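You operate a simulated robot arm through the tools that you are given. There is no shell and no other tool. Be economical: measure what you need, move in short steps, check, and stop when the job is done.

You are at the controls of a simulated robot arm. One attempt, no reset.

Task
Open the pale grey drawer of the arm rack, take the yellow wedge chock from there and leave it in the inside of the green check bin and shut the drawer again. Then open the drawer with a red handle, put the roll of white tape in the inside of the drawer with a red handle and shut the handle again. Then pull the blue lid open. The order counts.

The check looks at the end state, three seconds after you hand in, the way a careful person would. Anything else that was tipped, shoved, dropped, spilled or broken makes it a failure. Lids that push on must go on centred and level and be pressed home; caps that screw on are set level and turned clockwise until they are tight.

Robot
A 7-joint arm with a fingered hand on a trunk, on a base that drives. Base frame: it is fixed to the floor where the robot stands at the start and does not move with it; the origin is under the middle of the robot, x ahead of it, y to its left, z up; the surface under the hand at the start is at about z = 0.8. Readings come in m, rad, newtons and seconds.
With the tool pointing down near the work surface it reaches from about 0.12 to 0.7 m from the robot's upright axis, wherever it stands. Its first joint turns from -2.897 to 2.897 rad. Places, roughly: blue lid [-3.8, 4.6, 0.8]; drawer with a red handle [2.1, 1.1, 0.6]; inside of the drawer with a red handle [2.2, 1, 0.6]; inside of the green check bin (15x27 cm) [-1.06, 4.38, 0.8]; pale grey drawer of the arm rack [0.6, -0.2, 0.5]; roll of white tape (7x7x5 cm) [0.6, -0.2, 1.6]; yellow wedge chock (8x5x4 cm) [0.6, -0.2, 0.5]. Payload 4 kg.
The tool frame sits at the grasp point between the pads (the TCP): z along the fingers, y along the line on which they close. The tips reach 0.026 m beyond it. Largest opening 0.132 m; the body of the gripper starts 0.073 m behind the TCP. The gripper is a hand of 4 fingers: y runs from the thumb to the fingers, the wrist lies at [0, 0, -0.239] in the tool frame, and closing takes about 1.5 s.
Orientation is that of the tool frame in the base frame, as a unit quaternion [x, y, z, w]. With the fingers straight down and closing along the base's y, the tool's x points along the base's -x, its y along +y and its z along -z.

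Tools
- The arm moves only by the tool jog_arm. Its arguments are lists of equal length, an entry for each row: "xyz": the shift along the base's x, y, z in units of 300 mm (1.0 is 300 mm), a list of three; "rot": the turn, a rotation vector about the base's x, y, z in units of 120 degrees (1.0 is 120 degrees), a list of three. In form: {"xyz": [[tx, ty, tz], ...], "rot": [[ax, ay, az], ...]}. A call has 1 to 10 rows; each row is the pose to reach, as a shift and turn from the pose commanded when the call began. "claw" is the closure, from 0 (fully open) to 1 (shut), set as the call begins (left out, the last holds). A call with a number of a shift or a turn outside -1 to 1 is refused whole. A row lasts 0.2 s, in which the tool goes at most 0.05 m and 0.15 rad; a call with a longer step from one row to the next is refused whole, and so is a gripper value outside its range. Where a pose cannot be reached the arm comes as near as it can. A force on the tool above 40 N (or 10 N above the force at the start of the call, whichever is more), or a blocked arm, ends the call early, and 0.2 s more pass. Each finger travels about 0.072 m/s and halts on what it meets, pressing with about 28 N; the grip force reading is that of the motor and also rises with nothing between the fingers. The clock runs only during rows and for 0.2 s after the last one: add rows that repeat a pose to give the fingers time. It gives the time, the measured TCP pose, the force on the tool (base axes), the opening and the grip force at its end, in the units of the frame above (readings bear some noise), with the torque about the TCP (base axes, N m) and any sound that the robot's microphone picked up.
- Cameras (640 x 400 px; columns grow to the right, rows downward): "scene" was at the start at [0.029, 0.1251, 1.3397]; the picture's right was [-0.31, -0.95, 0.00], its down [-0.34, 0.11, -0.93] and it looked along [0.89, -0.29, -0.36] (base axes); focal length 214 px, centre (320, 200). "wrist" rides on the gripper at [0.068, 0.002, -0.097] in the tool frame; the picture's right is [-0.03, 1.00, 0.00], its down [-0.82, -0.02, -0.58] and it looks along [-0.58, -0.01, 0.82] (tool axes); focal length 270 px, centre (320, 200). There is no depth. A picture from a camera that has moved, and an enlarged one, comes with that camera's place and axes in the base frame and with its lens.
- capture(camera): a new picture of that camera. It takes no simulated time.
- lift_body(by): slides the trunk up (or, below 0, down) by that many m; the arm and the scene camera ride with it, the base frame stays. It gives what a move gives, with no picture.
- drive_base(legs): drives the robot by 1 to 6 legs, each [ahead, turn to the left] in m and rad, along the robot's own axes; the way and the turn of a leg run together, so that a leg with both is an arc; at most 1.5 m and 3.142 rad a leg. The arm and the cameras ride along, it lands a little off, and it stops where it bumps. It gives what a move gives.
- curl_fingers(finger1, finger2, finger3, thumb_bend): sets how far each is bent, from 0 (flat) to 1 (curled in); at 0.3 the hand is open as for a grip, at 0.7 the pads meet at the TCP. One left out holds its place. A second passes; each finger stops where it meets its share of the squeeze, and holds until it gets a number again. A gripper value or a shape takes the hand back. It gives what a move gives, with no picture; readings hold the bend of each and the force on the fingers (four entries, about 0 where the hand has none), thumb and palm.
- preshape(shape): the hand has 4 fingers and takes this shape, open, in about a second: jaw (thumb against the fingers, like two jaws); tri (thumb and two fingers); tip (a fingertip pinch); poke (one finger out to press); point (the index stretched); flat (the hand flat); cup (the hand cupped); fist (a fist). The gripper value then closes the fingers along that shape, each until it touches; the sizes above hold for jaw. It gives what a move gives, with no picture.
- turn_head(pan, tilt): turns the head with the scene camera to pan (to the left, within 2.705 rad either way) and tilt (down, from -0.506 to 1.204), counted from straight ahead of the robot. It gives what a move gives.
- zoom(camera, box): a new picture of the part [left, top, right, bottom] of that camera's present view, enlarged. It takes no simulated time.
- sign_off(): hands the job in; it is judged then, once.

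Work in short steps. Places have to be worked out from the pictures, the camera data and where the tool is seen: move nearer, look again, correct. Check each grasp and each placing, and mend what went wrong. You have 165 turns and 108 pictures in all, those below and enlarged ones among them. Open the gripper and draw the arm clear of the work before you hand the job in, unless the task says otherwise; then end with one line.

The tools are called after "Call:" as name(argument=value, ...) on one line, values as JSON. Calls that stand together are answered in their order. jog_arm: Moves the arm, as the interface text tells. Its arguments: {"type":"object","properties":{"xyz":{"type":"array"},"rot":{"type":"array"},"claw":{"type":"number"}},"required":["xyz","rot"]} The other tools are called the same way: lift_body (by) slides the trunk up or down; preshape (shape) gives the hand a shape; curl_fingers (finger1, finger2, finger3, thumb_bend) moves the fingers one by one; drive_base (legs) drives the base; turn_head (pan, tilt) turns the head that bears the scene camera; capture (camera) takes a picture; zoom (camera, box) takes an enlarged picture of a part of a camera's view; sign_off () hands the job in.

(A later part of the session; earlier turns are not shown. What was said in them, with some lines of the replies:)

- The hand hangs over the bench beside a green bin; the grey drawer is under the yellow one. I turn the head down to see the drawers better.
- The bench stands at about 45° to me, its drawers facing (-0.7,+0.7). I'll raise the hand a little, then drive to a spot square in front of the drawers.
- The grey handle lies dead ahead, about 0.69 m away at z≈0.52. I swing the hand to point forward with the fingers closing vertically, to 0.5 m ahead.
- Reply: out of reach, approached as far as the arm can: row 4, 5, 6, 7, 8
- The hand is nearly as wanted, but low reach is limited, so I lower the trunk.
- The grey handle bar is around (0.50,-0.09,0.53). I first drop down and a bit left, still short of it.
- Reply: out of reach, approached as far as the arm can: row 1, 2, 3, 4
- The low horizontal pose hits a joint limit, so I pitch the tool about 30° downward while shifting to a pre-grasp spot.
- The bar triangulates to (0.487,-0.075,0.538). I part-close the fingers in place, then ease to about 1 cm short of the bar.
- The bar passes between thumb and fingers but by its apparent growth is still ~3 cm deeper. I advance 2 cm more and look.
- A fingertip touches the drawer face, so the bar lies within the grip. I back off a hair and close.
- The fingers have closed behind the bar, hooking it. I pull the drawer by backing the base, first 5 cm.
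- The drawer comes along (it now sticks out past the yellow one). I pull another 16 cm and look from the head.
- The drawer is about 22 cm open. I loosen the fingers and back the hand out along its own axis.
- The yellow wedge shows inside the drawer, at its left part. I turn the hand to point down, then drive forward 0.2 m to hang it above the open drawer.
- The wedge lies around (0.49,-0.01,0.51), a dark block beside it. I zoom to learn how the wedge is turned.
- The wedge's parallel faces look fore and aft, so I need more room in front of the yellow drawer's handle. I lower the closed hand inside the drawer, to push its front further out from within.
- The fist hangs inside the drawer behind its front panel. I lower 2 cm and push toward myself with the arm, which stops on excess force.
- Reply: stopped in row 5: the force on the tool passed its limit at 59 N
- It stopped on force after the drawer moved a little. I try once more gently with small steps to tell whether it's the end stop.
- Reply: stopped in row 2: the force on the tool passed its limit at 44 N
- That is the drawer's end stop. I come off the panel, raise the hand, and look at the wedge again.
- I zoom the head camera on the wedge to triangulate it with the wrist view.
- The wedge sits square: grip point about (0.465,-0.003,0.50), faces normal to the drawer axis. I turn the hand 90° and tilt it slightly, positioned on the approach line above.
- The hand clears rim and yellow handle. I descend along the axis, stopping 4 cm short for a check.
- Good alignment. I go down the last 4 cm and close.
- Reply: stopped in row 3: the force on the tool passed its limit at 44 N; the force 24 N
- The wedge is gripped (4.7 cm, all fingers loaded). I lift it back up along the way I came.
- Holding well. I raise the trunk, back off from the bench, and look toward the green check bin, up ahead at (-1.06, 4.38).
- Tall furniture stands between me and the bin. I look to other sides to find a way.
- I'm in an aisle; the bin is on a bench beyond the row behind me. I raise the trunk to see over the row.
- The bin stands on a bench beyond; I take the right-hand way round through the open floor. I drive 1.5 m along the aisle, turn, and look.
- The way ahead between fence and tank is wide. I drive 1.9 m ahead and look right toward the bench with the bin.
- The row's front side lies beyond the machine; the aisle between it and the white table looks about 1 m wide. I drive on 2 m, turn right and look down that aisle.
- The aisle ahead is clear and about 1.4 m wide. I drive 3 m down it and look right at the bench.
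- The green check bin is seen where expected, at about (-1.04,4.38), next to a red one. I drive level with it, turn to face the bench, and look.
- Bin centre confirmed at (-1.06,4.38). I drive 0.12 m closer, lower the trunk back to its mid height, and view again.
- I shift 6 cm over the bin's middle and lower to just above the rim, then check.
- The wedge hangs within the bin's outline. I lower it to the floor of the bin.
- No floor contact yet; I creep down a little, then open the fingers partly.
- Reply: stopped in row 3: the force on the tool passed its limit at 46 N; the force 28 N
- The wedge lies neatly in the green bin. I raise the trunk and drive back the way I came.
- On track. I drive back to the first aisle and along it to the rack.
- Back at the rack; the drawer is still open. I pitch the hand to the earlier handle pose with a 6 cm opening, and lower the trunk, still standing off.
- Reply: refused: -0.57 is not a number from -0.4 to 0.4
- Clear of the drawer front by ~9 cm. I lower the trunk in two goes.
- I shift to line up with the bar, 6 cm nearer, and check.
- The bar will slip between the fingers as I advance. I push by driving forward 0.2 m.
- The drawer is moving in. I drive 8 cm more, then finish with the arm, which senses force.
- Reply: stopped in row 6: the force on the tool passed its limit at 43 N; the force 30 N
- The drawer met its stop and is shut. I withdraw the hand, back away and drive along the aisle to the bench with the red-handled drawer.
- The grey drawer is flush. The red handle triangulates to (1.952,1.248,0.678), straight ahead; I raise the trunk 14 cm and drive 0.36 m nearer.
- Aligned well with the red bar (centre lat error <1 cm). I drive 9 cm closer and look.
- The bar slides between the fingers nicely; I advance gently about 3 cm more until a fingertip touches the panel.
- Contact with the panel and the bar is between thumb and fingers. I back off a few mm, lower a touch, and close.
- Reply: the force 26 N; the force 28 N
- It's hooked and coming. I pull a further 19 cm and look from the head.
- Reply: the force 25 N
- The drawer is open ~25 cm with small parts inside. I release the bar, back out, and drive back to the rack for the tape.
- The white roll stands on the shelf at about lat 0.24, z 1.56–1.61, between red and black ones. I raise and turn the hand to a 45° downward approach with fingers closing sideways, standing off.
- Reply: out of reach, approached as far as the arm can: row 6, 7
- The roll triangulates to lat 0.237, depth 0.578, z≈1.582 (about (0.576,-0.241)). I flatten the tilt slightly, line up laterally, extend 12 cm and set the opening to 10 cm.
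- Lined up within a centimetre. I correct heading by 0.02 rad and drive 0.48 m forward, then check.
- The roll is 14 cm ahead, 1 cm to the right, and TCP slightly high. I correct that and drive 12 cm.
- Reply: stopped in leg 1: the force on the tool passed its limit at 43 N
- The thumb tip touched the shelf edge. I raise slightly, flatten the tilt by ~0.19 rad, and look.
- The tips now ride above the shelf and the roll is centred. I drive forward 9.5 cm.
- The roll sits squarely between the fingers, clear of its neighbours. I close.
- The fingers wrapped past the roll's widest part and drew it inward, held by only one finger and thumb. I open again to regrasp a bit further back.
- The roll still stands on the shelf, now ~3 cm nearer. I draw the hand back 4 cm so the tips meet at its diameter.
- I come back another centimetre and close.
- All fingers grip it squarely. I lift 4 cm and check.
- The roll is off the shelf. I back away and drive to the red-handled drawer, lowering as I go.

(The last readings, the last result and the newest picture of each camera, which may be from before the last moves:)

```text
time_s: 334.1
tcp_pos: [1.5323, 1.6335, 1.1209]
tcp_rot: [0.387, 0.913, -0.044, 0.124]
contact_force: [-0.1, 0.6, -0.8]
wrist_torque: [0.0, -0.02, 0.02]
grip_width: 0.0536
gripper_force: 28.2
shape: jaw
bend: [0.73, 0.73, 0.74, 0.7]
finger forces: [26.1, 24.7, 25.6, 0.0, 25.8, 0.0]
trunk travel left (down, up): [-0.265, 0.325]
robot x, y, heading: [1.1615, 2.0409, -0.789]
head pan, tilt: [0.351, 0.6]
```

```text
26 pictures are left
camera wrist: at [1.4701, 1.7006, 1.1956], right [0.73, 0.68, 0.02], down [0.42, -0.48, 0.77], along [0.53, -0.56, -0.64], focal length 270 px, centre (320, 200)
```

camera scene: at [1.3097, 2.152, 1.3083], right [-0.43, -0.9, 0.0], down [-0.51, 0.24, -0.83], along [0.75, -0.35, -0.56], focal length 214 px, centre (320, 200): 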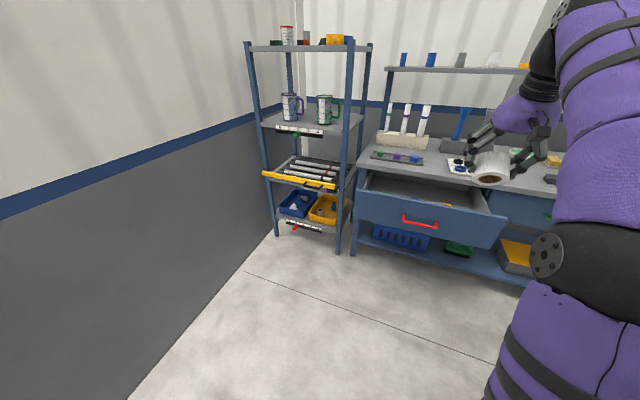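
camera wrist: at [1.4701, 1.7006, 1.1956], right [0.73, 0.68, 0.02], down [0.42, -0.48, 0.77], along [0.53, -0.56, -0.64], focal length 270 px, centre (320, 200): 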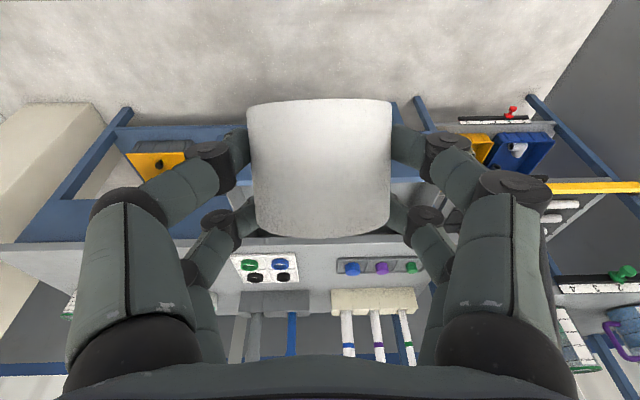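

The roll is held, now tilted; the drawer stands open. I drive 0.42 m closer, set the tool to 60° below horizontal so the roll will settle flat, and look down into the drawer.

Call:
drive_base(legs=[[0.4, 0]])

Call:
jog_arm(xyz=[[0, 0, 0], [0, 0, 0]], rot=[[-0.045, -0.045, 0], [-0.09, -0.09, 0]])

Call:
turn_head(pan=0.2, tilt=0.95)

Call:
capture(camera="scene")

Call:
capture(camera="wrist")

```text
time_s: 336.6
tcp_pos: [1.8141, 1.3464, 1.1217]
tcp_rot: [0.388, 0.912, -0.044, 0.124]
contact_force: [0.6, -0.7, -1.9]
wrist_torque: [-0.02, 0.02, -0.01]
grip_width: 0.0542
gripper_force: 27.8
shape: jaw
bend: [0.73, 0.73, 0.74, 0.7]
finger forces: [26.1, 24.8, 25.7, 0.1, 25.7, 0.0]
trunk travel left (down, up): [-0.265, 0.325]
robot x, y, heading: [1.4432, 1.754, -0.797]
head pan, tilt: [0.351, 0.6]
```

```text
time_s: 337.2
tcp_pos: [1.8147, 1.3477, 1.1214]
tcp_rot: [0.376, 0.888, -0.093, 0.246]
contact_force: [-0.7, -0.5, -1.4]
wrist_torque: [0.04, 0.01, -0.01]
grip_width: 0.054
gripper_force: 28.2
shape: jaw
bend: [0.73, 0.73, 0.74, 0.7]
finger forces: [26.2, 24.7, 25.7, 0.1, 25.6, 0.0]
trunk travel left (down, up): [-0.265, 0.325]
robot x, y, heading: [1.4426, 1.7512, -0.794]
head pan, tilt: [0.351, 0.6]
```

```text
time_s: 338.0
tcp_pos: [1.8151, 1.3458, 1.1201]
tcp_rot: [0.376, 0.889, -0.093, 0.245]
contact_force: [0.3, -0.5, 0.0]
wrist_torque: [-0.01, -0.02, -0.01]
grip_width: 0.0538
gripper_force: 27.7
shape: jaw
bend: [0.73, 0.73, 0.74, 0.7]
finger forces: [26.3, 24.8, 25.7, 0.0, 25.7, 0.0]
trunk travel left (down, up): [-0.265, 0.325]
robot x, y, heading: [1.4427, 1.7518, -0.8]
head pan, tilt: [0.201, 0.949]
```

```text
25 pictures are left
camera scene: at [1.5722, 1.8618, 1.2799], right [-0.56, -0.83, 0.0], down [-0.67, 0.46, -0.58], along [0.48, -0.33, -0.81], focal length 214 px, centre (320, 200)
```

scene: 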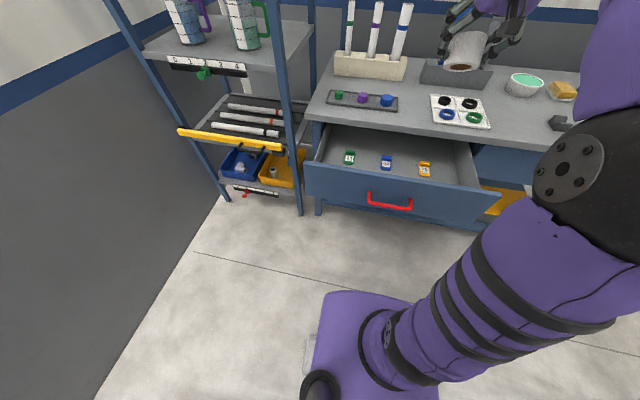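

```text
24 pictures are left
camera wrist: at [1.7397, 1.4246, 1.1692], right [0.73, 0.68, 0.03], down [0.26, -0.32, 0.91], along [0.63, -0.66, -0.41], focal length 270 px, centre (320, 200)
```

wrist: 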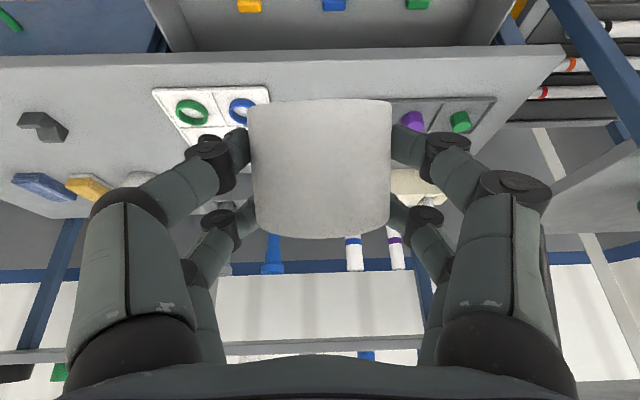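

Small cases lie at the rear middle of the open part (depth ≈0.52), leaving free floor in front. I drive 5 cm nearer, shift over the free spot and lower with the trunk, then check.

Call:
drive_base(legs=[[0.05, 0]])

Call:
jog_arm(xyz=[[0.04, -0.08, 0], [0.08, -0.17, -0.05], [0.113, -0.253, -0.1]], rot=[[0, 0, 0], [0, 0, 0], [0, 0, 0]])

Call:
lift_body(by=-0.26)

Call:
capture(camera="scene")

Call:
capture(camera="wrist")

```text
time_s: 338.9
tcp_pos: [1.8502, 1.3109, 1.1217]
tcp_rot: [0.376, 0.889, -0.092, 0.245]
contact_force: [0.2, 0.6, -1.5]
wrist_torque: [-0.04, 0.02, -0.01]
grip_width: 0.0539
gripper_force: 28.2
shape: jaw
bend: [0.73, 0.73, 0.74, 0.7]
finger forces: [26.2, 24.7, 25.7, 0.0, 25.7, 0.1]
trunk travel left (down, up): [-0.265, 0.325]
robot x, y, heading: [1.479, 1.7133, -0.798]
head pan, tilt: [0.201, 0.949]
```

```text
time_s: 339.7
tcp_pos: [1.8838, 1.2345, 1.0898]
tcp_rot: [0.376, 0.889, -0.092, 0.246]
contact_force: [0.6, -0.2, -0.3]
wrist_torque: [0.0, -0.02, -0.04]
grip_width: 0.0541
gripper_force: 27.7
shape: jaw
bend: [0.73, 0.73, 0.74, 0.7]
finger forces: [26.1, 24.7, 25.8, 0.1, 25.7, 0.0]
trunk travel left (down, up): [-0.265, 0.325]
robot x, y, heading: [1.4825, 1.7184, -0.798]
head pan, tilt: [0.201, 0.949]
```

```text
time_s: 342.4
tcp_pos: [1.8827, 1.2349, 0.8306]
tcp_rot: [0.377, 0.889, -0.092, 0.245]
contact_force: [-0.3, -0.8, -0.5]
wrist_torque: [0.01, -0.02, 0.01]
grip_width: 0.0538
gripper_force: 28.5
shape: jaw
bend: [0.73, 0.73, 0.74, 0.7]
finger forces: [26.2, 24.7, 25.7, 0.0, 25.8, 0.1]
trunk travel left (down, up): [-0.005, 0.585]
robot x, y, heading: [1.4761, 1.717, -0.795]
head pan, tilt: [0.201, 0.949]
```

```text
23 pictures are left
camera scene: at [1.6072, 1.826, 1.0199], right [-0.56, -0.83, 0.0], down [-0.67, 0.46, -0.58], along [0.48, -0.33, -0.81], focal length 214 px, centre (320, 200)
```

scene: 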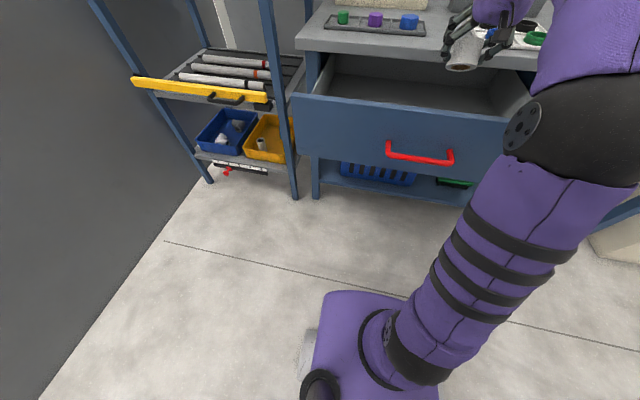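

```text
22 pictures are left
camera wrist: at [1.8088, 1.3125, 0.8783], right [0.73, 0.68, 0.03], down [0.26, -0.32, 0.91], along [0.63, -0.66, -0.41], focal length 270 px, centre (320, 200)
```

wrist: 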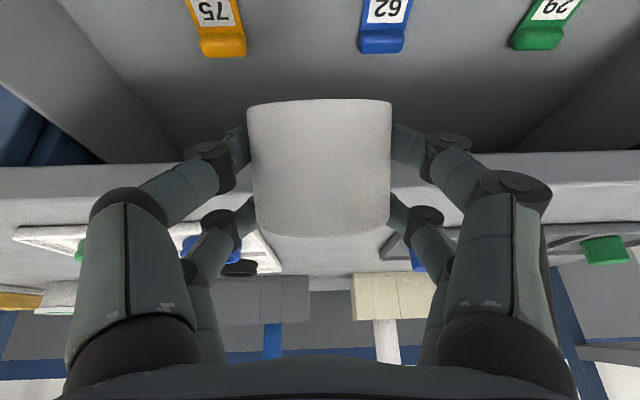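

The free spot in front of the cases is right below. I trim 1 cm sideways and lower gently until contact.

Call:
jog_arm(xyz=[[-0.047, -0.01, 0], [-0.047, -0.01, -0.12], [-0.047, -0.01, -0.24], [-0.047, -0.01, -0.34], [-0.047, -0.01, -0.42], [-0.047, -0.01, -0.46], [-0.047, -0.01, -0.49], [-0.047, -0.01, -0.52], [-0.047, -0.01, -0.55]], rot=[[0, 0, 0], [0, 0, 0], [0, 0, 0], [0, 0, 0], [0, 0, 0], [0, 0, 0], [0, 0, 0], [0, 0, 0], [0, 0, 0]])

Call:
zoom(camera="scene", box=[280, 0, 560, 175])

Call:
capture(camera="wrist")

```text
time_s: 344.4
tcp_pos: [1.8697, 1.2308, 0.6705]
tcp_rot: [0.376, 0.888, -0.095, 0.248]
contact_force: [-0.9, 1.9, 14.5]
wrist_torque: [-0.12, -0.13, -0.01]
grip_width: 0.0537
gripper_force: 27.9
shape: jaw
bend: [0.74, 0.73, 0.74, 0.7]
finger forces: [27.5, 24.8, 27.0, 0.0, 25.8, 0.0]
trunk travel left (down, up): [-0.005, 0.585]
robot x, y, heading: [1.4754, 1.7157, -0.792]
head pan, tilt: [0.201, 0.949]
```

```text
2.29 times, centred on (420, 88) of scene
camera zoom: at [1.6066, 1.8268, 1.0202], right [-0.56, -0.83, 0.0], down [-0.67, 0.46, -0.58], along [0.48, -0.33, -0.81], focal length 490 px, centre (91, 457)
```

zoom: 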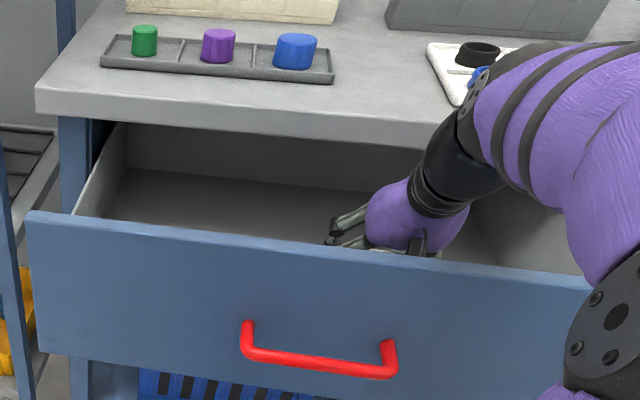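

```text
20 pictures are left
camera wrist: at [1.7952, 1.3094, 0.716], right [0.73, 0.68, 0.03], down [0.26, -0.32, 0.91], along [0.63, -0.66, -0.41], focal length 270 px, centre (320, 200)
```

wrist: 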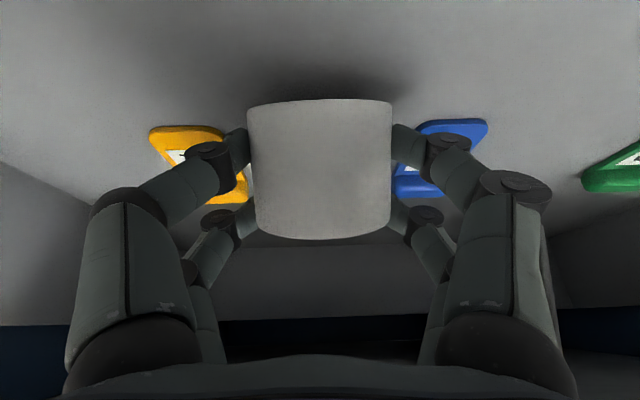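

The roll touches the drawer floor between the cases. I open the fingers, then look before withdrawing.

Call:
jog_arm(xyz=[[0, 0, 0], [0, 0, 0], [0, 0, 0], [0, 0, 0]], rot=[[0, 0, 0], [0, 0, 0], [0, 0, 0], [0, 0, 0]], claw=0.25)

Call:
capture(camera="wrist")

```text
time_s: 345.4
tcp_pos: [1.8701, 1.2318, 0.6658]
tcp_rot: [0.377, 0.888, -0.093, 0.245]
contact_force: [0.0, -0.4, -1.3]
wrist_torque: [0.01, 0.02, 0.01]
grip_width: 0.0985
gripper_force: 0.1
shape: jaw
bend: [0.64, 0.64, 0.64, 0.51]
finger forces: [0.0, 0.0, 0.0, 0.1, 0.1, 0.1]
trunk travel left (down, up): [-0.005, 0.585]
robot x, y, heading: [1.4772, 1.7151, -0.797]
head pan, tilt: [0.201, 0.949]
```

```text
19 pictures are left
camera wrist: at [1.795, 1.3094, 0.713], right [0.73, 0.68, 0.03], down [0.26, -0.32, 0.91], along [0.63, -0.66, -0.41], focal length 270 px, centre (320, 200)
```

wrist: 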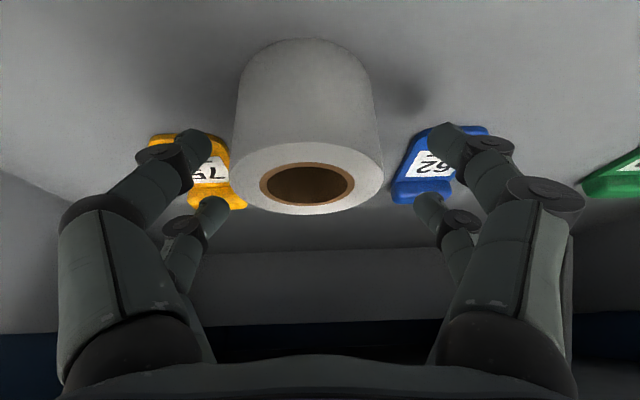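

The roll sits flat between the cases. I lift the hand straight up and back and view the result.

Call:
jog_arm(xyz=[[-0.01, 0.01, 0.12], [-0.03, 0.03, 0.26], [-0.06, 0.06, 0.4], [-0.1, 0.1, 0.55], [-0.15, 0.15, 0.7], [-0.2, 0.2, 0.8]], rot=[[0, 0, 0], [0, 0, 0], [0, 0, 0], [0, 0, 0], [0, 0, 0], [0, 0, 0]])

Call:
capture(camera="wrist")

```text
time_s: 346.8
tcp_pos: [1.8108, 1.2922, 0.9082]
tcp_rot: [0.376, 0.889, -0.091, 0.245]
contact_force: [-0.7, 0.2, -0.4]
wrist_torque: [0.03, 0.02, -0.02]
grip_width: 0.0988
gripper_force: 0.1
shape: jaw
bend: [0.64, 0.64, 0.64, 0.51]
finger forces: [0.0, 0.0, 0.0, 0.0, 0.1, 0.0]
trunk travel left (down, up): [-0.005, 0.585]
robot x, y, heading: [1.4806, 1.7154, -0.796]
head pan, tilt: [0.201, 0.949]
```

```text
18 pictures are left
camera wrist: at [1.7354, 1.3703, 0.9544], right [0.73, 0.68, 0.03], down [0.26, -0.32, 0.91], along [0.63, -0.66, -0.41], focal length 270 px, centre (320, 200)
```

wrist: 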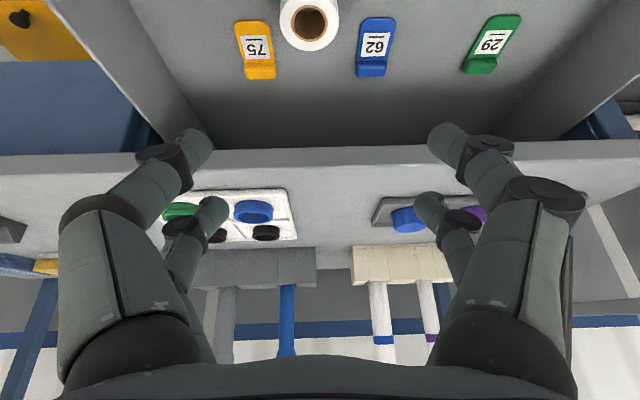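

The roll is neatly in. I back off, make a fist, flatten the hand and bring it in front of the panel beside the handle.

Call:
drive_base(legs=[[-0.28, 0]])

Call:
jog_arm(xyz=[[-0.03, -0.03, -0.12], [-0.06, -0.06, -0.24], [-0.09, -0.09, -0.37], [-0.12, -0.12, -0.5], [-0.14, -0.14, -0.61], [-0.15, -0.15, -0.71]], rot=[[-0.0338, -0.0338, 0], [-0.0675, -0.0675, 0], [-0.1013, -0.1013, 0], [-0.135, -0.135, 0], [-0.1688, -0.1688, 0], [-0.2026, -0.2026, 0]], claw=1)

Call:
capture(camera="wrist")

```text
time_s: 348.8
tcp_pos: [1.6167, 1.4913, 0.9061]
tcp_rot: [0.377, 0.889, -0.093, 0.244]
contact_force: [0.2, -0.2, 0.5]
wrist_torque: [0.06, -0.01, 0.04]
grip_width: 0.0987
gripper_force: 0.0
shape: jaw
bend: [0.64, 0.64, 0.64, 0.51]
finger forces: [0.0, 0.1, 0.1, 0.0, 0.1, 0.0]
trunk travel left (down, up): [-0.005, 0.585]
robot x, y, heading: [1.2808, 1.9165, -0.795]
head pan, tilt: [0.201, 0.949]
```

```text
time_s: 350.4
tcp_pos: [1.5007, 1.413, 0.6938]
tcp_rot: [0.388, 0.75, -0.235, 0.481]
contact_force: [-0.6, 0.0, 0.2]
wrist_torque: [0.0, 0.02, -0.04]
grip_width: 0.0
gripper_force: 27.9
shape: jaw
bend: [0.62, 0.63, 0.63, 0.7]
finger forces: [0.0, 0.1, 0.0, 0.0, 0.0, 0.0]
trunk travel left (down, up): [-0.005, 0.585]
robot x, y, heading: [1.2844, 1.9163, -0.793]
head pan, tilt: [0.201, 0.949]
stopped in row 6: the arm was blocked; the commanded pose is now the measured one
```

```text
17 pictures are left
camera wrist: at [1.4336, 1.5096, 0.6717], right [0.81, 0.58, 0.04], down [-0.14, 0.12, 0.98], along [0.57, -0.81, 0.17], focal length 270 px, centre (320, 200)
```

wrist: 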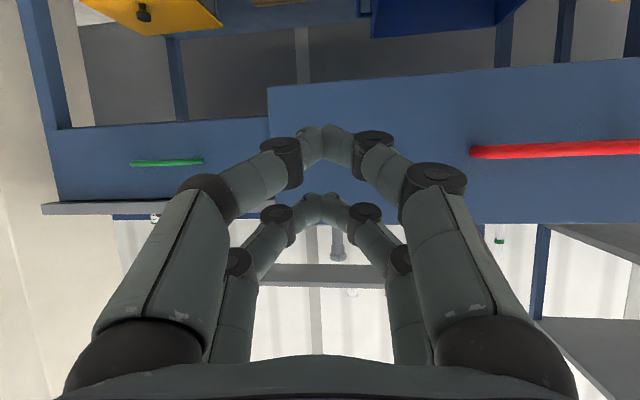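

The arm strayed sideways at its limit. I move the hand 8 cm left and correct the yaw.

Call:
jog_arm(xyz=[[0.08, 0.04, 0.02], [0.16, 0.09, 0.03], [0.24, 0.13, 0.03], [0.27, 0.14, 0.03]], rot=[[0, 0, 0.02], [0, 0, 0.04], [0, 0, 0.06], [0, 0, 0.068]])

Call:
capture(camera="wrist")

```text
time_s: 351.4
tcp_pos: [1.5835, 1.4565, 0.7017]
tcp_rot: [0.333, 0.776, -0.2, 0.496]
contact_force: [0.1, -0.2, -0.1]
wrist_torque: [-0.03, 0.02, 0.01]
grip_width: 0.0002
gripper_force: 27.7
shape: jaw
bend: [0.62, 0.63, 0.63, 0.7]
finger forces: [0.0, 0.0, 0.0, 0.0, 0.0, 0.1]
trunk travel left (down, up): [-0.005, 0.585]
robot x, y, heading: [1.2813, 1.9147, -0.796]
head pan, tilt: [0.201, 0.949]
```

```text
16 pictures are left
camera wrist: at [1.5031, 1.5413, 0.6805], right [0.72, 0.69, 0.04], down [-0.15, 0.1, 0.98], along [0.68, -0.72, 0.17], focal length 270 px, centre (320, 200)
```

wrist: 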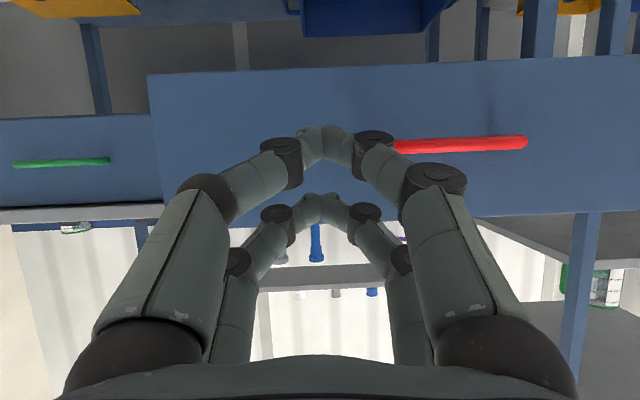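

The fist now aims at the panel just right of the handle. I drive forward 0.38 m to push the drawer in.

Call:
drive_base(legs=[[0.38, 0.008]])

Call:
capture(camera="wrist")

```text
time_s: 353.8
tcp_pos: [1.8545, 1.1899, 0.702]
tcp_rot: [0.328, 0.779, -0.196, 0.498]
contact_force: [1.3, 0.2, 0.0]
wrist_torque: [0.0, 0.01, 0.01]
grip_width: 0.0001
gripper_force: 28.2
shape: jaw
bend: [0.62, 0.64, 0.64, 0.7]
finger forces: [0.1, 0.0, 0.1, 0.0, 0.0, 0.0]
trunk travel left (down, up): [-0.005, 0.585]
robot x, y, heading: [1.5476, 1.6499, -0.79]
head pan, tilt: [0.201, 0.949]
```

```text
15 pictures are left
camera wrist: at [1.7739, 1.2737, 0.6804], right [0.71, 0.7, 0.04], down [-0.15, 0.09, 0.98], along [0.68, -0.71, 0.17], focal length 270 px, centre (320, 200)
```

wrist: 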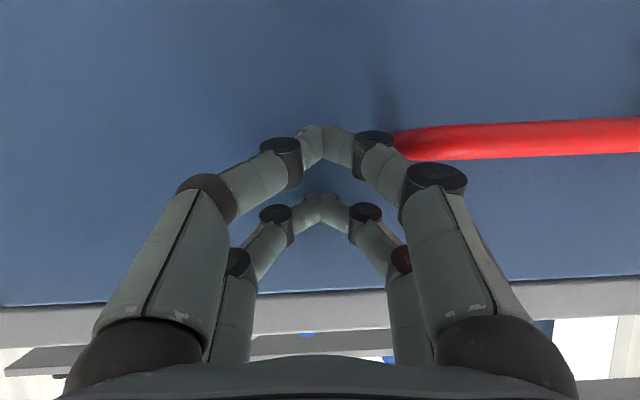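

The drawer is nearly in. I finish with a gentle force-limited arm push.

Call:
jog_arm(xyz=[[0.02, -0.02, 0], [0.04, -0.04, 0], [0.06, -0.06, 0], [0.08, -0.08, 0], [0.1, -0.1, 0], [0.12, -0.12, 0], [0.14, -0.14, 0]], rot=[[0, 0, 0], [0, 0, 0], [0, 0, 0], [0, 0, 0], [0, 0, 0], [0, 0, 0], [0, 0, 0]])

Call:
capture(camera="wrist")

```text
time_s: 354.8
tcp_pos: [1.8741, 1.1689, 0.7013]
tcp_rot: [0.33, 0.779, -0.196, 0.497]
contact_force: [-17.6, 20.0, 10.6]
wrist_torque: [-0.42, -0.42, 0.08]
grip_width: 0.0
gripper_force: 28.0
shape: jaw
bend: [0.62, 0.67, 0.67, 0.7]
finger forces: [0.1, 0.1, 0.0, 0.1, 0.0, 0.1]
trunk travel left (down, up): [-0.005, 0.585]
robot x, y, heading: [1.5536, 1.6434, -0.786]
head pan, tilt: [0.201, 0.949]
stopped in row 4: the force on the tool passed its limit at 50 N (the readings are from after the stop); the commanded pose is now the measured one
```

```text
14 pictures are left
camera wrist: at [1.7936, 1.254, 0.6798], right [0.71, 0.7, 0.05], down [-0.15, 0.09, 0.98], along [0.68, -0.71, 0.17], focal length 270 px, centre (320, 200)
```

wrist: 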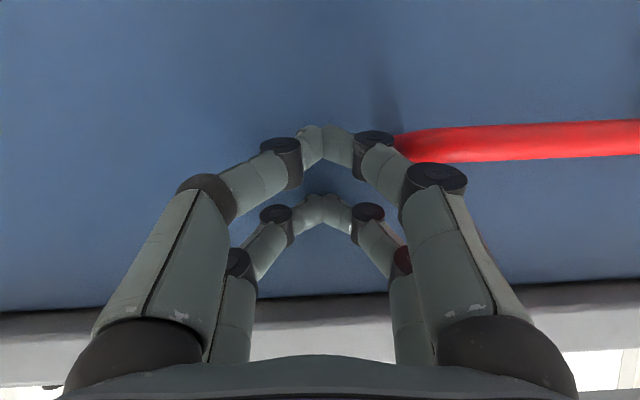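

It met a firm stop. I back away and check that it's flush with its green-handled neighbour.

Call:
jog_arm(xyz=[[-0.08, 0.08, 0], [-0.16, 0.16, 0]], rot=[[0, 0, 0], [0, 0, 0]])

Call:
drive_base(legs=[[-0.5, 0]])

Call:
turn_head(pan=0.3, tilt=0.4)

Call:
capture(camera="scene")

```text
time_s: 355.4
tcp_pos: [1.8287, 1.216, 0.7002]
tcp_rot: [0.329, 0.78, -0.195, 0.496]
contact_force: [0.0, -0.5, 0.0]
wrist_torque: [-0.02, 0.01, 0.0]
grip_width: 0.0
gripper_force: 28.1
shape: jaw
bend: [0.62, 0.66, 0.66, 0.7]
finger forces: [0.0, 0.1, 0.1, 0.0, 0.0, 0.1]
trunk travel left (down, up): [-0.005, 0.585]
robot x, y, heading: [1.5504, 1.6456, -0.785]
head pan, tilt: [0.201, 0.949]
```

```text
time_s: 358.3
tcp_pos: [1.4788, 1.5683, 0.7008]
tcp_rot: [0.326, 0.781, -0.193, 0.497]
contact_force: [0.0, -1.3, -0.1]
wrist_torque: [-0.01, 0.0, 0.02]
grip_width: 0.0
gripper_force: 28.3
shape: jaw
bend: [0.62, 0.66, 0.66, 0.7]
finger forces: [0.0, 0.0, 0.0, 0.1, 0.0, 0.0]
trunk travel left (down, up): [-0.005, 0.585]
robot x, y, heading: [1.1971, 1.9973, -0.774]
head pan, tilt: [0.201, 0.949]
```

```text
time_s: 359.2
tcp_pos: [1.4761, 1.5673, 0.6994]
tcp_rot: [0.327, 0.781, -0.193, 0.496]
contact_force: [-0.6, -0.5, 0.9]
wrist_torque: [0.02, 0.0, 0.01]
grip_width: 0.0
gripper_force: 27.7
shape: jaw
bend: [0.62, 0.66, 0.66, 0.7]
finger forces: [0.0, 0.1, 0.1, 0.0, 0.0, 0.1]
trunk travel left (down, up): [-0.005, 0.585]
robot x, y, heading: [1.1949, 1.9939, -0.775]
head pan, tilt: [0.3, 0.4]
```

```text
13 pictures are left
camera scene: at [1.3441, 2.1059, 1.0664], right [-0.46, -0.89, 0.0], down [-0.35, 0.18, -0.92], along [0.82, -0.42, -0.39], focal length 214 px, centre (320, 200)
```

scene: 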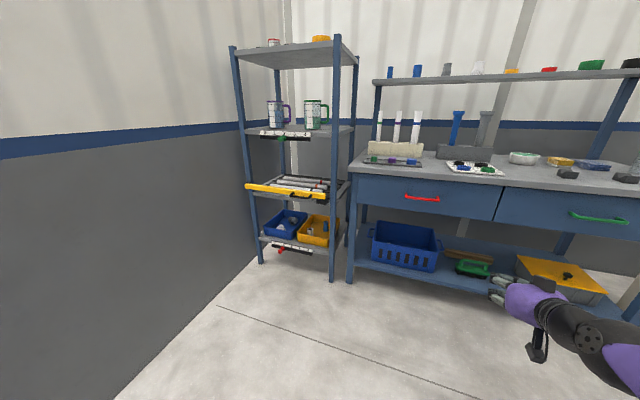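

The red drawer is shut flush. Now for the blue lid near (-3.8,4.6): I raise the trunk and drive back round.

Call:
lift_body(by=0.4)

Call:
drive_base(legs=[[0, -1.581], [1.5, 0], [1.5, 0], [0.47, 0], [0, -1.571]])

```text
time_s: 363.1
tcp_pos: [1.4776, 1.5692, 1.1002]
tcp_rot: [0.326, 0.782, -0.192, 0.495]
contact_force: [-0.9, 0.2, 0.4]
wrist_torque: [-0.01, 0.02, 0.04]
grip_width: 0.0
gripper_force: 28.2
shape: jaw
bend: [0.62, 0.66, 0.66, 0.7]
finger forces: [0.0, 0.0, 0.1, 0.0, 0.1, 0.1]
trunk travel left (down, up): [-0.405, 0.185]
robot x, y, heading: [1.1968, 1.994, -0.776]
head pan, tilt: [0.3, 0.4]
```

```text
time_s: 388.4
tcp_pos: [-1.5082, -0.0407, 1.0997]
tcp_rot: [0.781, -0.327, -0.496, -0.194]
contact_force: [0.4, 0.3, 0.4]
wrist_torque: [0.02, 0.01, 0.01]
grip_width: 0.0002
gripper_force: 27.6
shape: jaw
bend: [0.62, 0.66, 0.66, 0.7]
finger forces: [0.0, 0.2, 0.0, 0.0, 0.1, 0.0]
trunk travel left (down, up): [-0.405, 0.185]
robot x, y, heading: [-1.2308, -0.4698, 2.362]
head pan, tilt: [0.3, 0.4]
```

On course; I continue to the white table's aisle.

Call:
drive_base(legs=[[1.5, 0], [1.5, 0], [1.15, 0], [0, -1.577], [1.5, 0], [0.25, 0]])

Call:
drive_base(legs=[[0, 1.571]])

Call:
turn_head(pan=0.25, tilt=0.6)

Call:
capture(camera="scene")

```text
time_s: 421.1
tcp_pos: [-2.4867, 3.9103, 1.0991]
tcp_rot: [-0.306, 0.79, 0.204, 0.491]
contact_force: [-0.3, -1.1, 0.0]
wrist_torque: [0.01, 0.0, -0.01]
grip_width: 0.0002
gripper_force: 27.9
shape: jaw
bend: [0.62, 0.66, 0.66, 0.7]
finger forces: [0.0, 0.0, 0.0, 0.0, 0.0, 0.1]
trunk travel left (down, up): [-0.405, 0.185]
robot x, y, heading: [-2.9246, 3.6482, 0.755]
head pan, tilt: [0.3, 0.4]
```

```text
time_s: 425.7
tcp_pos: [-3.1849, 4.0881, 1.1015]
tcp_rot: [0.773, -0.345, -0.491, -0.205]
contact_force: [0.3, 0.7, -0.3]
wrist_torque: [0.01, -0.01, -0.01]
grip_width: 0.0002
gripper_force: 27.1
shape: jaw
bend: [0.62, 0.66, 0.66, 0.7]
finger forces: [0.0, 0.0, 0.0, 0.0, 0.1, 0.0]
trunk travel left (down, up): [-0.405, 0.185]
robot x, y, heading: [-2.9235, 3.6453, 2.32]
head pan, tilt: [0.3, 0.4]
```

```text
time_s: 426.4
tcp_pos: [-3.1847, 4.0882, 1.0995]
tcp_rot: [0.773, -0.344, -0.492, -0.205]
contact_force: [0.0, 0.1, -0.2]
wrist_torque: [0.0, 0.04, 0.0]
grip_width: 0.0
gripper_force: 27.4
shape: jaw
bend: [0.62, 0.66, 0.66, 0.7]
finger forces: [0.1, 0.1, 0.0, 0.0, 0.0, 0.1]
trunk travel left (down, up): [-0.405, 0.185]
robot x, y, heading: [-2.9243, 3.6445, 2.323]
head pan, tilt: [0.25, 0.6]
```

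```text
12 pictures are left
camera scene: at [-3.0698, 3.5494, 1.4483], right [0.54, 0.84, 0.0], down [0.47, -0.31, -0.83], along [-0.69, 0.45, -0.56], focal length 214 px, centre (320, 200)
```

scene: 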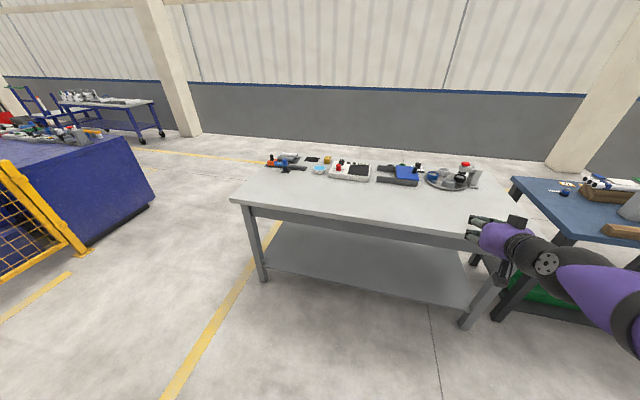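

I zoom onto the items on the table.

Call:
zoom(camera="scene", box=[320, 145, 480, 225])

```text
4.00 times, centred on (400, 185) of scene
camera zoom: at [-3.0698, 3.5494, 1.4483], right [0.54, 0.84, 0.0], down [0.47, -0.31, -0.83], along [-0.69, 0.45, -0.56], focal length 858 px, centre (0, 260)
```

zoom: 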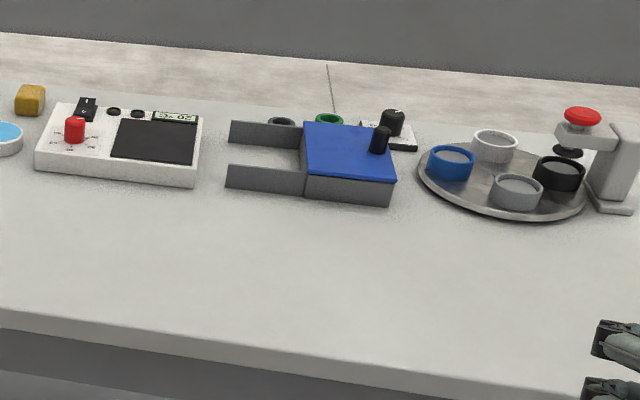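

It's a box with a blue sliding lid: knob at its right end, rails running to the left. I drive 0.45 m up to the table, tilt the hand down with fingers opened, and look with the wrist camera.

Call:
drive_base(legs=[[0, 0.035], [0.45, 0]])

Call:
jog_arm(xyz=[[0, 0, 0.05], [0, 0, 0.1], [0, 0, 0.1], [0, 0, 0.1], [0, 0, 0.1]], rot=[[-0.0473, -0.0473, 0], [-0.0946, -0.0946, 0], [-0.1418, -0.1418, 0], [-0.1891, -0.1891, 0], [-0.2364, -0.2364, 0]], claw=0.5)

Call:
capture(camera="wrist")

```text
time_s: 429.5
tcp_pos: [-3.5211, 4.4007, 1.1015]
tcp_rot: [0.78, -0.33, -0.495, -0.194]
contact_force: [-0.1, 0.7, -1.1]
wrist_torque: [0.0, 0.0, -0.02]
grip_width: 0.0003
gripper_force: 28.0
shape: jaw
bend: [0.62, 0.66, 0.66, 0.7]
finger forces: [0.0, 0.1, 0.0, 0.1, 0.0, 0.0]
trunk travel left (down, up): [-0.405, 0.185]
robot x, y, heading: [-3.2441, 3.968, 2.354]
head pan, tilt: [0.25, 0.6]
```

```text
time_s: 430.7
tcp_pos: [-3.5206, 4.3994, 1.1306]
tcp_rot: [0.9, -0.382, -0.195, -0.074]
contact_force: [-0.4, -0.8, 0.5]
wrist_torque: [0.01, 0.0, -0.01]
grip_width: 0.0656
gripper_force: 0.1
shape: jaw
bend: [0.73, 0.73, 0.73, 0.7]
finger forces: [0.0, 0.1, 0.1, 0.0, 0.1, 0.0]
trunk travel left (down, up): [-0.405, 0.185]
robot x, y, heading: [-3.2452, 3.9694, 2.354]
head pan, tilt: [0.25, 0.6]
```

```text
10 pictures are left
camera wrist: at [-3.4501, 4.326, 1.1899], right [-0.73, -0.68, 0.03], down [-0.33, 0.39, 0.86], along [-0.59, 0.62, -0.51], focal length 270 px, centre (320, 200)
```

wrist: 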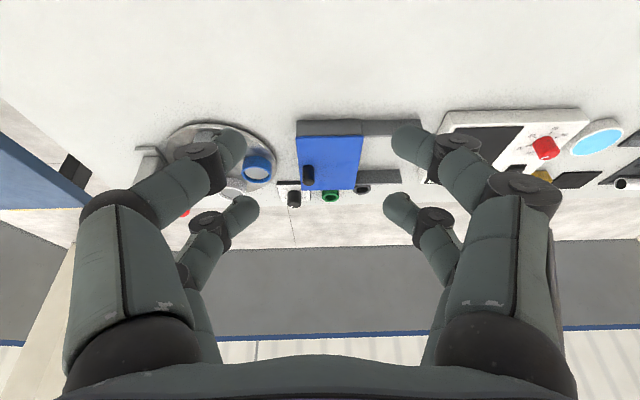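

The knob triangulates to lat 0.651, depth -5.918, z 0.884 (about (-3.724,4.644)). I flatten the tilt to ~40° and reach out to just above it.

Call:
jog_arm(xyz=[[-0.08, 0.1, 0], [-0.165, 0.2, -0.05], [-0.25, 0.3, -0.1], [-0.33, 0.4, -0.15], [-0.41, 0.5, -0.22], [-0.49, 0.6, -0.3], [-0.575, 0.7, -0.4], [-0.655, 0.797, -0.48]], rot=[[0.019, 0.019, 0], [0.038, 0.038, 0], [0.057, 0.057, 0], [0.076, 0.076, 0], [0.095, 0.095, 0], [0.114, 0.114, 0], [0.133, 0.133, 0], [0.152, 0.152, 0]])

Call:
capture(camera="wrist")

```text
time_s: 432.5
tcp_pos: [-3.7193, 4.6377, 0.9859]
tcp_rot: [0.834, -0.354, -0.394, -0.154]
contact_force: [0.6, 0.1, 0.4]
wrist_torque: [-0.02, 0.0, -0.01]
grip_width: 0.0654
gripper_force: 0.1
shape: jaw
bend: [0.73, 0.73, 0.73, 0.7]
finger forces: [0.1, 0.0, 0.1, 0.0, 0.0, 0.0]
trunk travel left (down, up): [-0.405, 0.185]
robot x, y, heading: [-3.2414, 3.9694, 2.357]
head pan, tilt: [0.25, 0.6]
```

```text
9 pictures are left
camera wrist: at [-3.6369, 4.5535, 0.9946], right [-0.72, -0.69, 0.04], down [-0.03, 0.09, 1.0], along [-0.69, 0.72, -0.08], focal length 270 px, centre (320, 200)
```

wrist: 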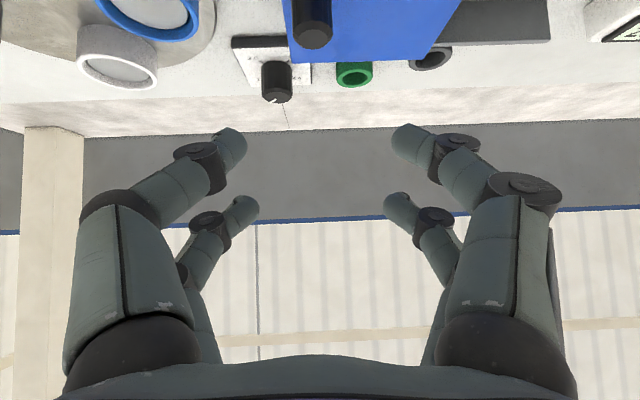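

The knob's top is at z≈0.90, right under the grip. I descend 7 cm and close on it.

Call:
jog_arm(xyz=[[-0.002, 0.005, -0.08], [-0.005, 0.014, -0.16], [-0.005, 0.014, -0.22], [-0.005, 0.014, -0.247]], rot=[[0, 0, 0], [0, 0, 0], [0, 0, 0], [0, 0, 0]])

Call:
jog_arm(xyz=[[0, 0, 0], [0, 0, 0], [0, 0, 0], [0, 0, 0], [0, 0, 0]], rot=[[0, 0, 0], [0, 0, 0], [0, 0, 0], [0, 0, 0], [0, 0, 0]], claw=1)

Call:
capture(camera="wrist")

```text
time_s: 433.5
tcp_pos: [-3.7188, 4.6424, 0.9111]
tcp_rot: [0.834, -0.354, -0.394, -0.154]
contact_force: [-0.1, 0.5, -0.4]
wrist_torque: [0.0, -0.03, -0.02]
grip_width: 0.0655
gripper_force: 0.0
shape: jaw
bend: [0.73, 0.73, 0.73, 0.7]
finger forces: [0.0, 0.1, 0.1, 0.1, 0.0, 0.0]
trunk travel left (down, up): [-0.405, 0.185]
robot x, y, heading: [-3.2483, 3.9687, 2.356]
head pan, tilt: [0.25, 0.6]
```

```text
time_s: 434.7
tcp_pos: [-3.7182, 4.6428, 0.9125]
tcp_rot: [0.834, -0.354, -0.394, -0.155]
contact_force: [0.0, 0.0, 0.7]
wrist_torque: [0.01, -0.01, 0.0]
grip_width: 0.0
gripper_force: 27.8
shape: jaw
bend: [0.62, 0.63, 0.63, 0.7]
finger forces: [0.1, 0.1, 0.0, 0.0, 0.0, 0.0]
trunk travel left (down, up): [-0.405, 0.185]
robot x, y, heading: [-3.2429, 3.9683, 2.358]
head pan, tilt: [0.25, 0.6]
```

```text
8 pictures are left
camera wrist: at [-3.6371, 4.5581, 0.9203], right [-0.72, -0.69, 0.04], down [-0.03, 0.09, 1.0], along [-0.69, 0.72, -0.08], focal length 270 px, centre (320, 200)
```

wrist: 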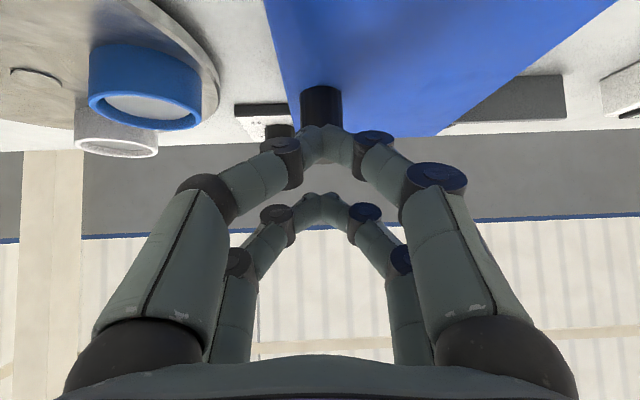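

The fingers closed just in front of the knob. I reopen, move 2.5 cm forward and slightly down, and close again.

Call:
jog_arm(xyz=[[0, 0, 0], [0, 0, 0], [0, 0, 0], [0, 0, 0], [-0.03, 0.03, -0.01], [-0.059, 0.059, -0.025]], rot=[[0, 0, 0], [0, 0, 0], [0, 0, 0], [0, 0, 0], [0, 0, 0], [0, 0, 0]], claw=0.5)

Call:
jog_arm(xyz=[[0, 0, 0], [0, 0, 0], [0, 0, 0], [0, 0, 0], [0, 0, 0]], rot=[[0, 0, 0], [0, 0, 0], [0, 0, 0], [0, 0, 0], [0, 0, 0]], claw=1)

Call:
capture(camera="wrist")

```text
time_s: 436.1
tcp_pos: [-3.7374, 4.6614, 0.9051]
tcp_rot: [0.834, -0.354, -0.394, -0.155]
contact_force: [0.0, -0.2, 0.2]
wrist_torque: [-0.01, 0.02, -0.01]
grip_width: 0.0654
gripper_force: 0.0
shape: jaw
bend: [0.73, 0.73, 0.73, 0.7]
finger forces: [0.0, 0.0, 0.0, 0.1, 0.1, 0.0]
trunk travel left (down, up): [-0.405, 0.185]
robot x, y, heading: [-3.247, 3.975, 2.36]
head pan, tilt: [0.25, 0.6]
```

```text
time_s: 437.3
tcp_pos: [-3.7376, 4.6592, 0.9055]
tcp_rot: [0.834, -0.354, -0.394, -0.155]
contact_force: [1.0, -0.2, -1.1]
wrist_torque: [0.01, 0.0, 0.03]
grip_width: 0.0061
gripper_force: 28.3
shape: jaw
bend: [0.73, 0.61, 0.61, 0.7]
finger forces: [24.1, 0.0, 0.0, 0.1, 23.9, 0.0]
trunk travel left (down, up): [-0.405, 0.185]
robot x, y, heading: [-3.244, 3.971, 2.359]
head pan, tilt: [0.25, 0.6]
```

```text
7 pictures are left
camera wrist: at [-3.6552, 4.5756, 0.9131], right [-0.72, -0.69, 0.04], down [-0.03, 0.09, 1.0], along [-0.69, 0.72, -0.08], focal length 270 px, centre (320, 200)
```

wrist: 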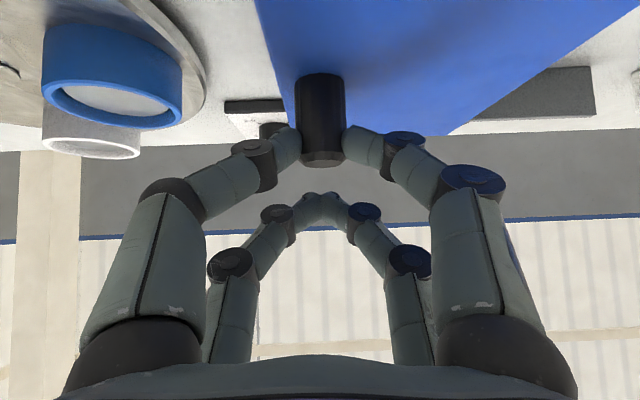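

The knob is pinched. I slide the lid to my left along the rails, first 4 cm, gently.

Call:
jog_arm(xyz=[[-0.024, -0.024, 0], [-0.047, -0.047, 0], [-0.07, -0.07, 0], [-0.094, -0.094, 0]], rot=[[0, 0, 0], [0, 0, 0], [0, 0, 0], [0, 0, 0]])

Call:
zoom(camera="wrist", box=[0, 0, 640, 400])

```text
time_s: 438.3
tcp_pos: [-3.7665, 4.6311, 0.9047]
tcp_rot: [0.835, -0.354, -0.393, -0.154]
contact_force: [-4.6, 2.7, -2.9]
wrist_torque: [0.1, 0.07, 0.05]
grip_width: 0.0058
gripper_force: 28.1
shape: jaw
bend: [0.73, 0.61, 0.61, 0.7]
finger forces: [20.1, 0.0, 0.0, 0.0, 20.6, 0.0]
trunk travel left (down, up): [-0.405, 0.185]
robot x, y, heading: [-3.2438, 3.9708, 2.358]
head pan, tilt: [0.25, 0.6]
```

```text
1.00 times, centred on (320, 200) of wrist (not enlarged: the box is as wide or as high as the picture)
camera zoom: at [-3.6844, 4.5467, 0.9131], right [-0.72, -0.69, 0.04], down [-0.03, 0.09, 1.0], along [-0.69, 0.72, -0.08], focal length 270 px, centre (320, 200)
```

zoom: 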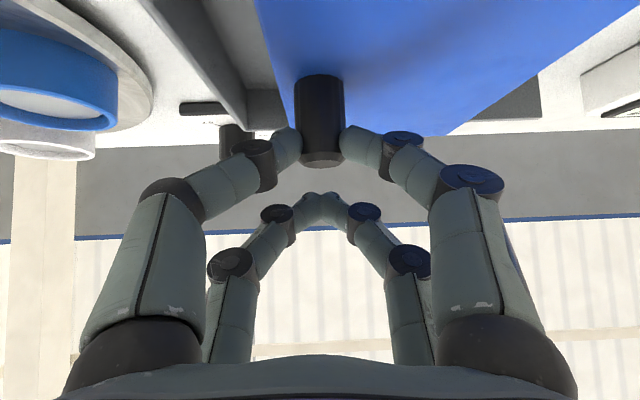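

The lid slides, showing the open box behind it. I continue another 10 cm or until it stops.

Call:
jog_arm(xyz=[[-0.024, -0.024, 0], [-0.047, -0.047, 0], [-0.07, -0.07, 0], [-0.094, -0.094, 0], [-0.118, -0.118, 0], [-0.141, -0.141, 0], [-0.165, -0.165, 0], [-0.188, -0.188, 0], [-0.212, -0.212, 0], [-0.236, -0.236, 0]], rot=[[0, 0, 0], [0, 0, 0], [0, 0, 0], [0, 0, 0], [0, 0, 0], [0, 0, 0], [0, 0, 0], [0, 0, 0], [0, 0, 0], [0, 0, 0]])

Call:
zoom(camera="scene", box=[240, 100, 480, 250])

```text
time_s: 440.5
tcp_pos: [-3.8288, 4.5664, 0.9043]
tcp_rot: [0.833, -0.357, -0.392, -0.157]
contact_force: [28.0, 8.5, 4.3]
wrist_torque: [0.41, -0.88, -0.32]
grip_width: 0.0083
gripper_force: 27.7
shape: jaw
bend: [0.75, 0.61, 0.61, 0.7]
finger forces: [14.3, 0.0, 0.0, 0.0, 38.3, 0.1]
trunk travel left (down, up): [-0.405, 0.185]
robot x, y, heading: [-3.2414, 3.9662, 2.355]
head pan, tilt: [0.25, 0.6]
```

```text
2.67 times, centred on (360, 175) of scene
camera zoom: at [-3.3829, 3.8653, 1.4487], right [0.51, 0.86, 0.0], down [0.48, -0.29, -0.83], along [-0.71, 0.42, -0.56], focal length 572 px, centre (213, 267)
```

zoom: 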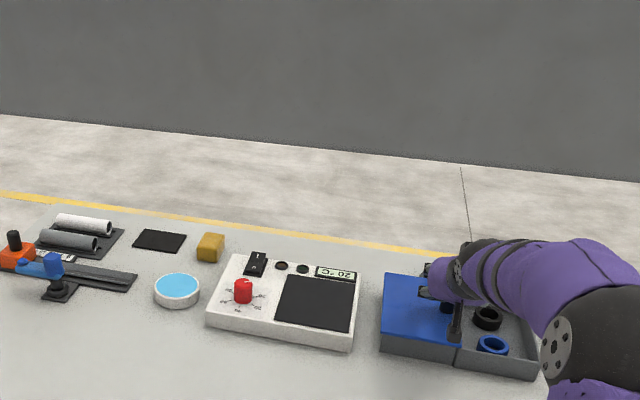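

The lid has run to the end of its rails and the box is open. I ease off, open the fingers and lift the hand away.

Call:
jog_arm(xyz=[[0.01, 0.01, 0], [0.01, 0.01, 0], [0.01, 0.01, 0], [0.01, 0.01, 0], [0.01, 0.01, 0.08], [0.01, 0.01, 0.2], [0.01, 0.01, 0.33], [0.06, -0.06, 0.45], [0.15, -0.15, 0.5]], rot=[[0, 0, 0], [0, 0, 0], [0, 0, 0], [0, 0, 0], [0, 0, 0], [0, 0, 0], [0, 0, 0], [0, 0, 0], [0, 0, 0]], claw=0.5)

Call:
drive_base(legs=[[-0.35, 0]])

Call:
capture(camera="wrist")

Call:
zoom(camera="scene", box=[300, 140, 500, 240])

```text
time_s: 442.5
tcp_pos: [-3.7901, 4.5157, 1.0547]
tcp_rot: [0.834, -0.354, -0.394, -0.154]
contact_force: [0.0, 0.2, -1.7]
wrist_torque: [0.03, 0.03, 0.02]
grip_width: 0.0655
gripper_force: 0.1
shape: jaw
bend: [0.73, 0.73, 0.73, 0.7]
finger forces: [0.0, 0.1, 0.1, 0.0, 0.1, 0.0]
trunk travel left (down, up): [-0.405, 0.185]
robot x, y, heading: [-3.2448, 3.9689, 2.359]
head pan, tilt: [0.25, 0.6]
```

```text
time_s: 444.8
tcp_pos: [-3.5425, 4.2639, 1.0542]
tcp_rot: [0.834, -0.353, -0.394, -0.154]
contact_force: [0.6, 0.0, 0.6]
wrist_torque: [-0.02, -0.03, -0.01]
grip_width: 0.0656
gripper_force: 0.0
shape: jaw
bend: [0.73, 0.73, 0.73, 0.7]
finger forces: [0.0, 0.0, 0.0, 0.1, 0.0, 0.1]
trunk travel left (down, up): [-0.405, 0.185]
robot x, y, heading: [-2.9956, 3.7221, 2.361]
head pan, tilt: [0.25, 0.6]
```

```text
4 pictures are left
camera wrist: at [-3.4606, 4.1809, 1.0629], right [-0.72, -0.69, 0.04], down [-0.03, 0.09, 1.0], along [-0.69, 0.72, -0.08], focal length 270 px, centre (320, 200)
```

wrist: 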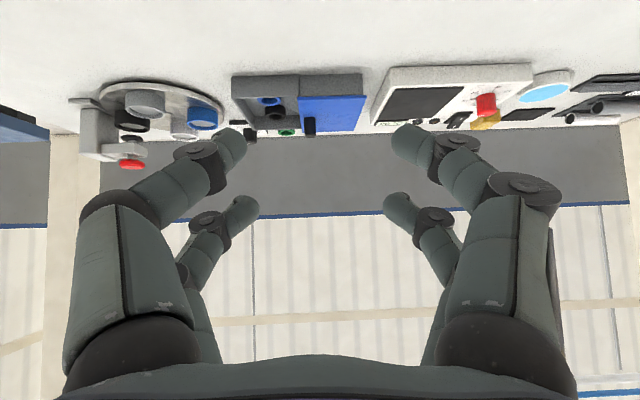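

```text
3.20 times, centred on (400, 190) of scene
camera zoom: at [-3.1368, 3.6159, 1.4482], right [0.51, 0.86, 0.0], down [0.49, -0.29, -0.82], along [-0.71, 0.42, -0.57], focal length 686 px, centre (64, 232)
```

zoom: 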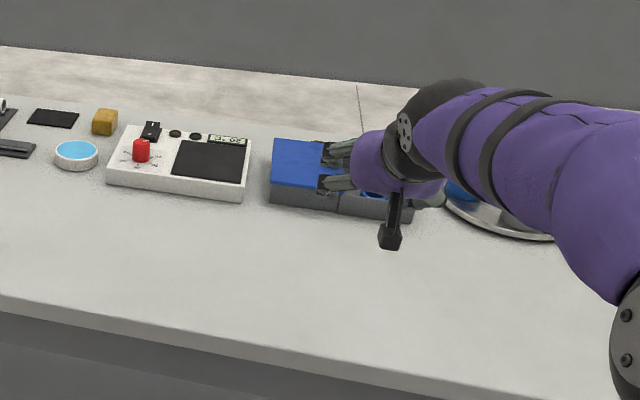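

The box is fully open, its neighbours are undisturbed, and the hand is empty and clear. I hand in.

Call:
sign_off()

```text
The job is handed in.
```

I finished every step in the order given: the yellow wedge chock is in the green check bin with the pale grey drawer shut, the white tape is in the red-handled drawer with that drawer shut, and the blue lid is slid fully open.
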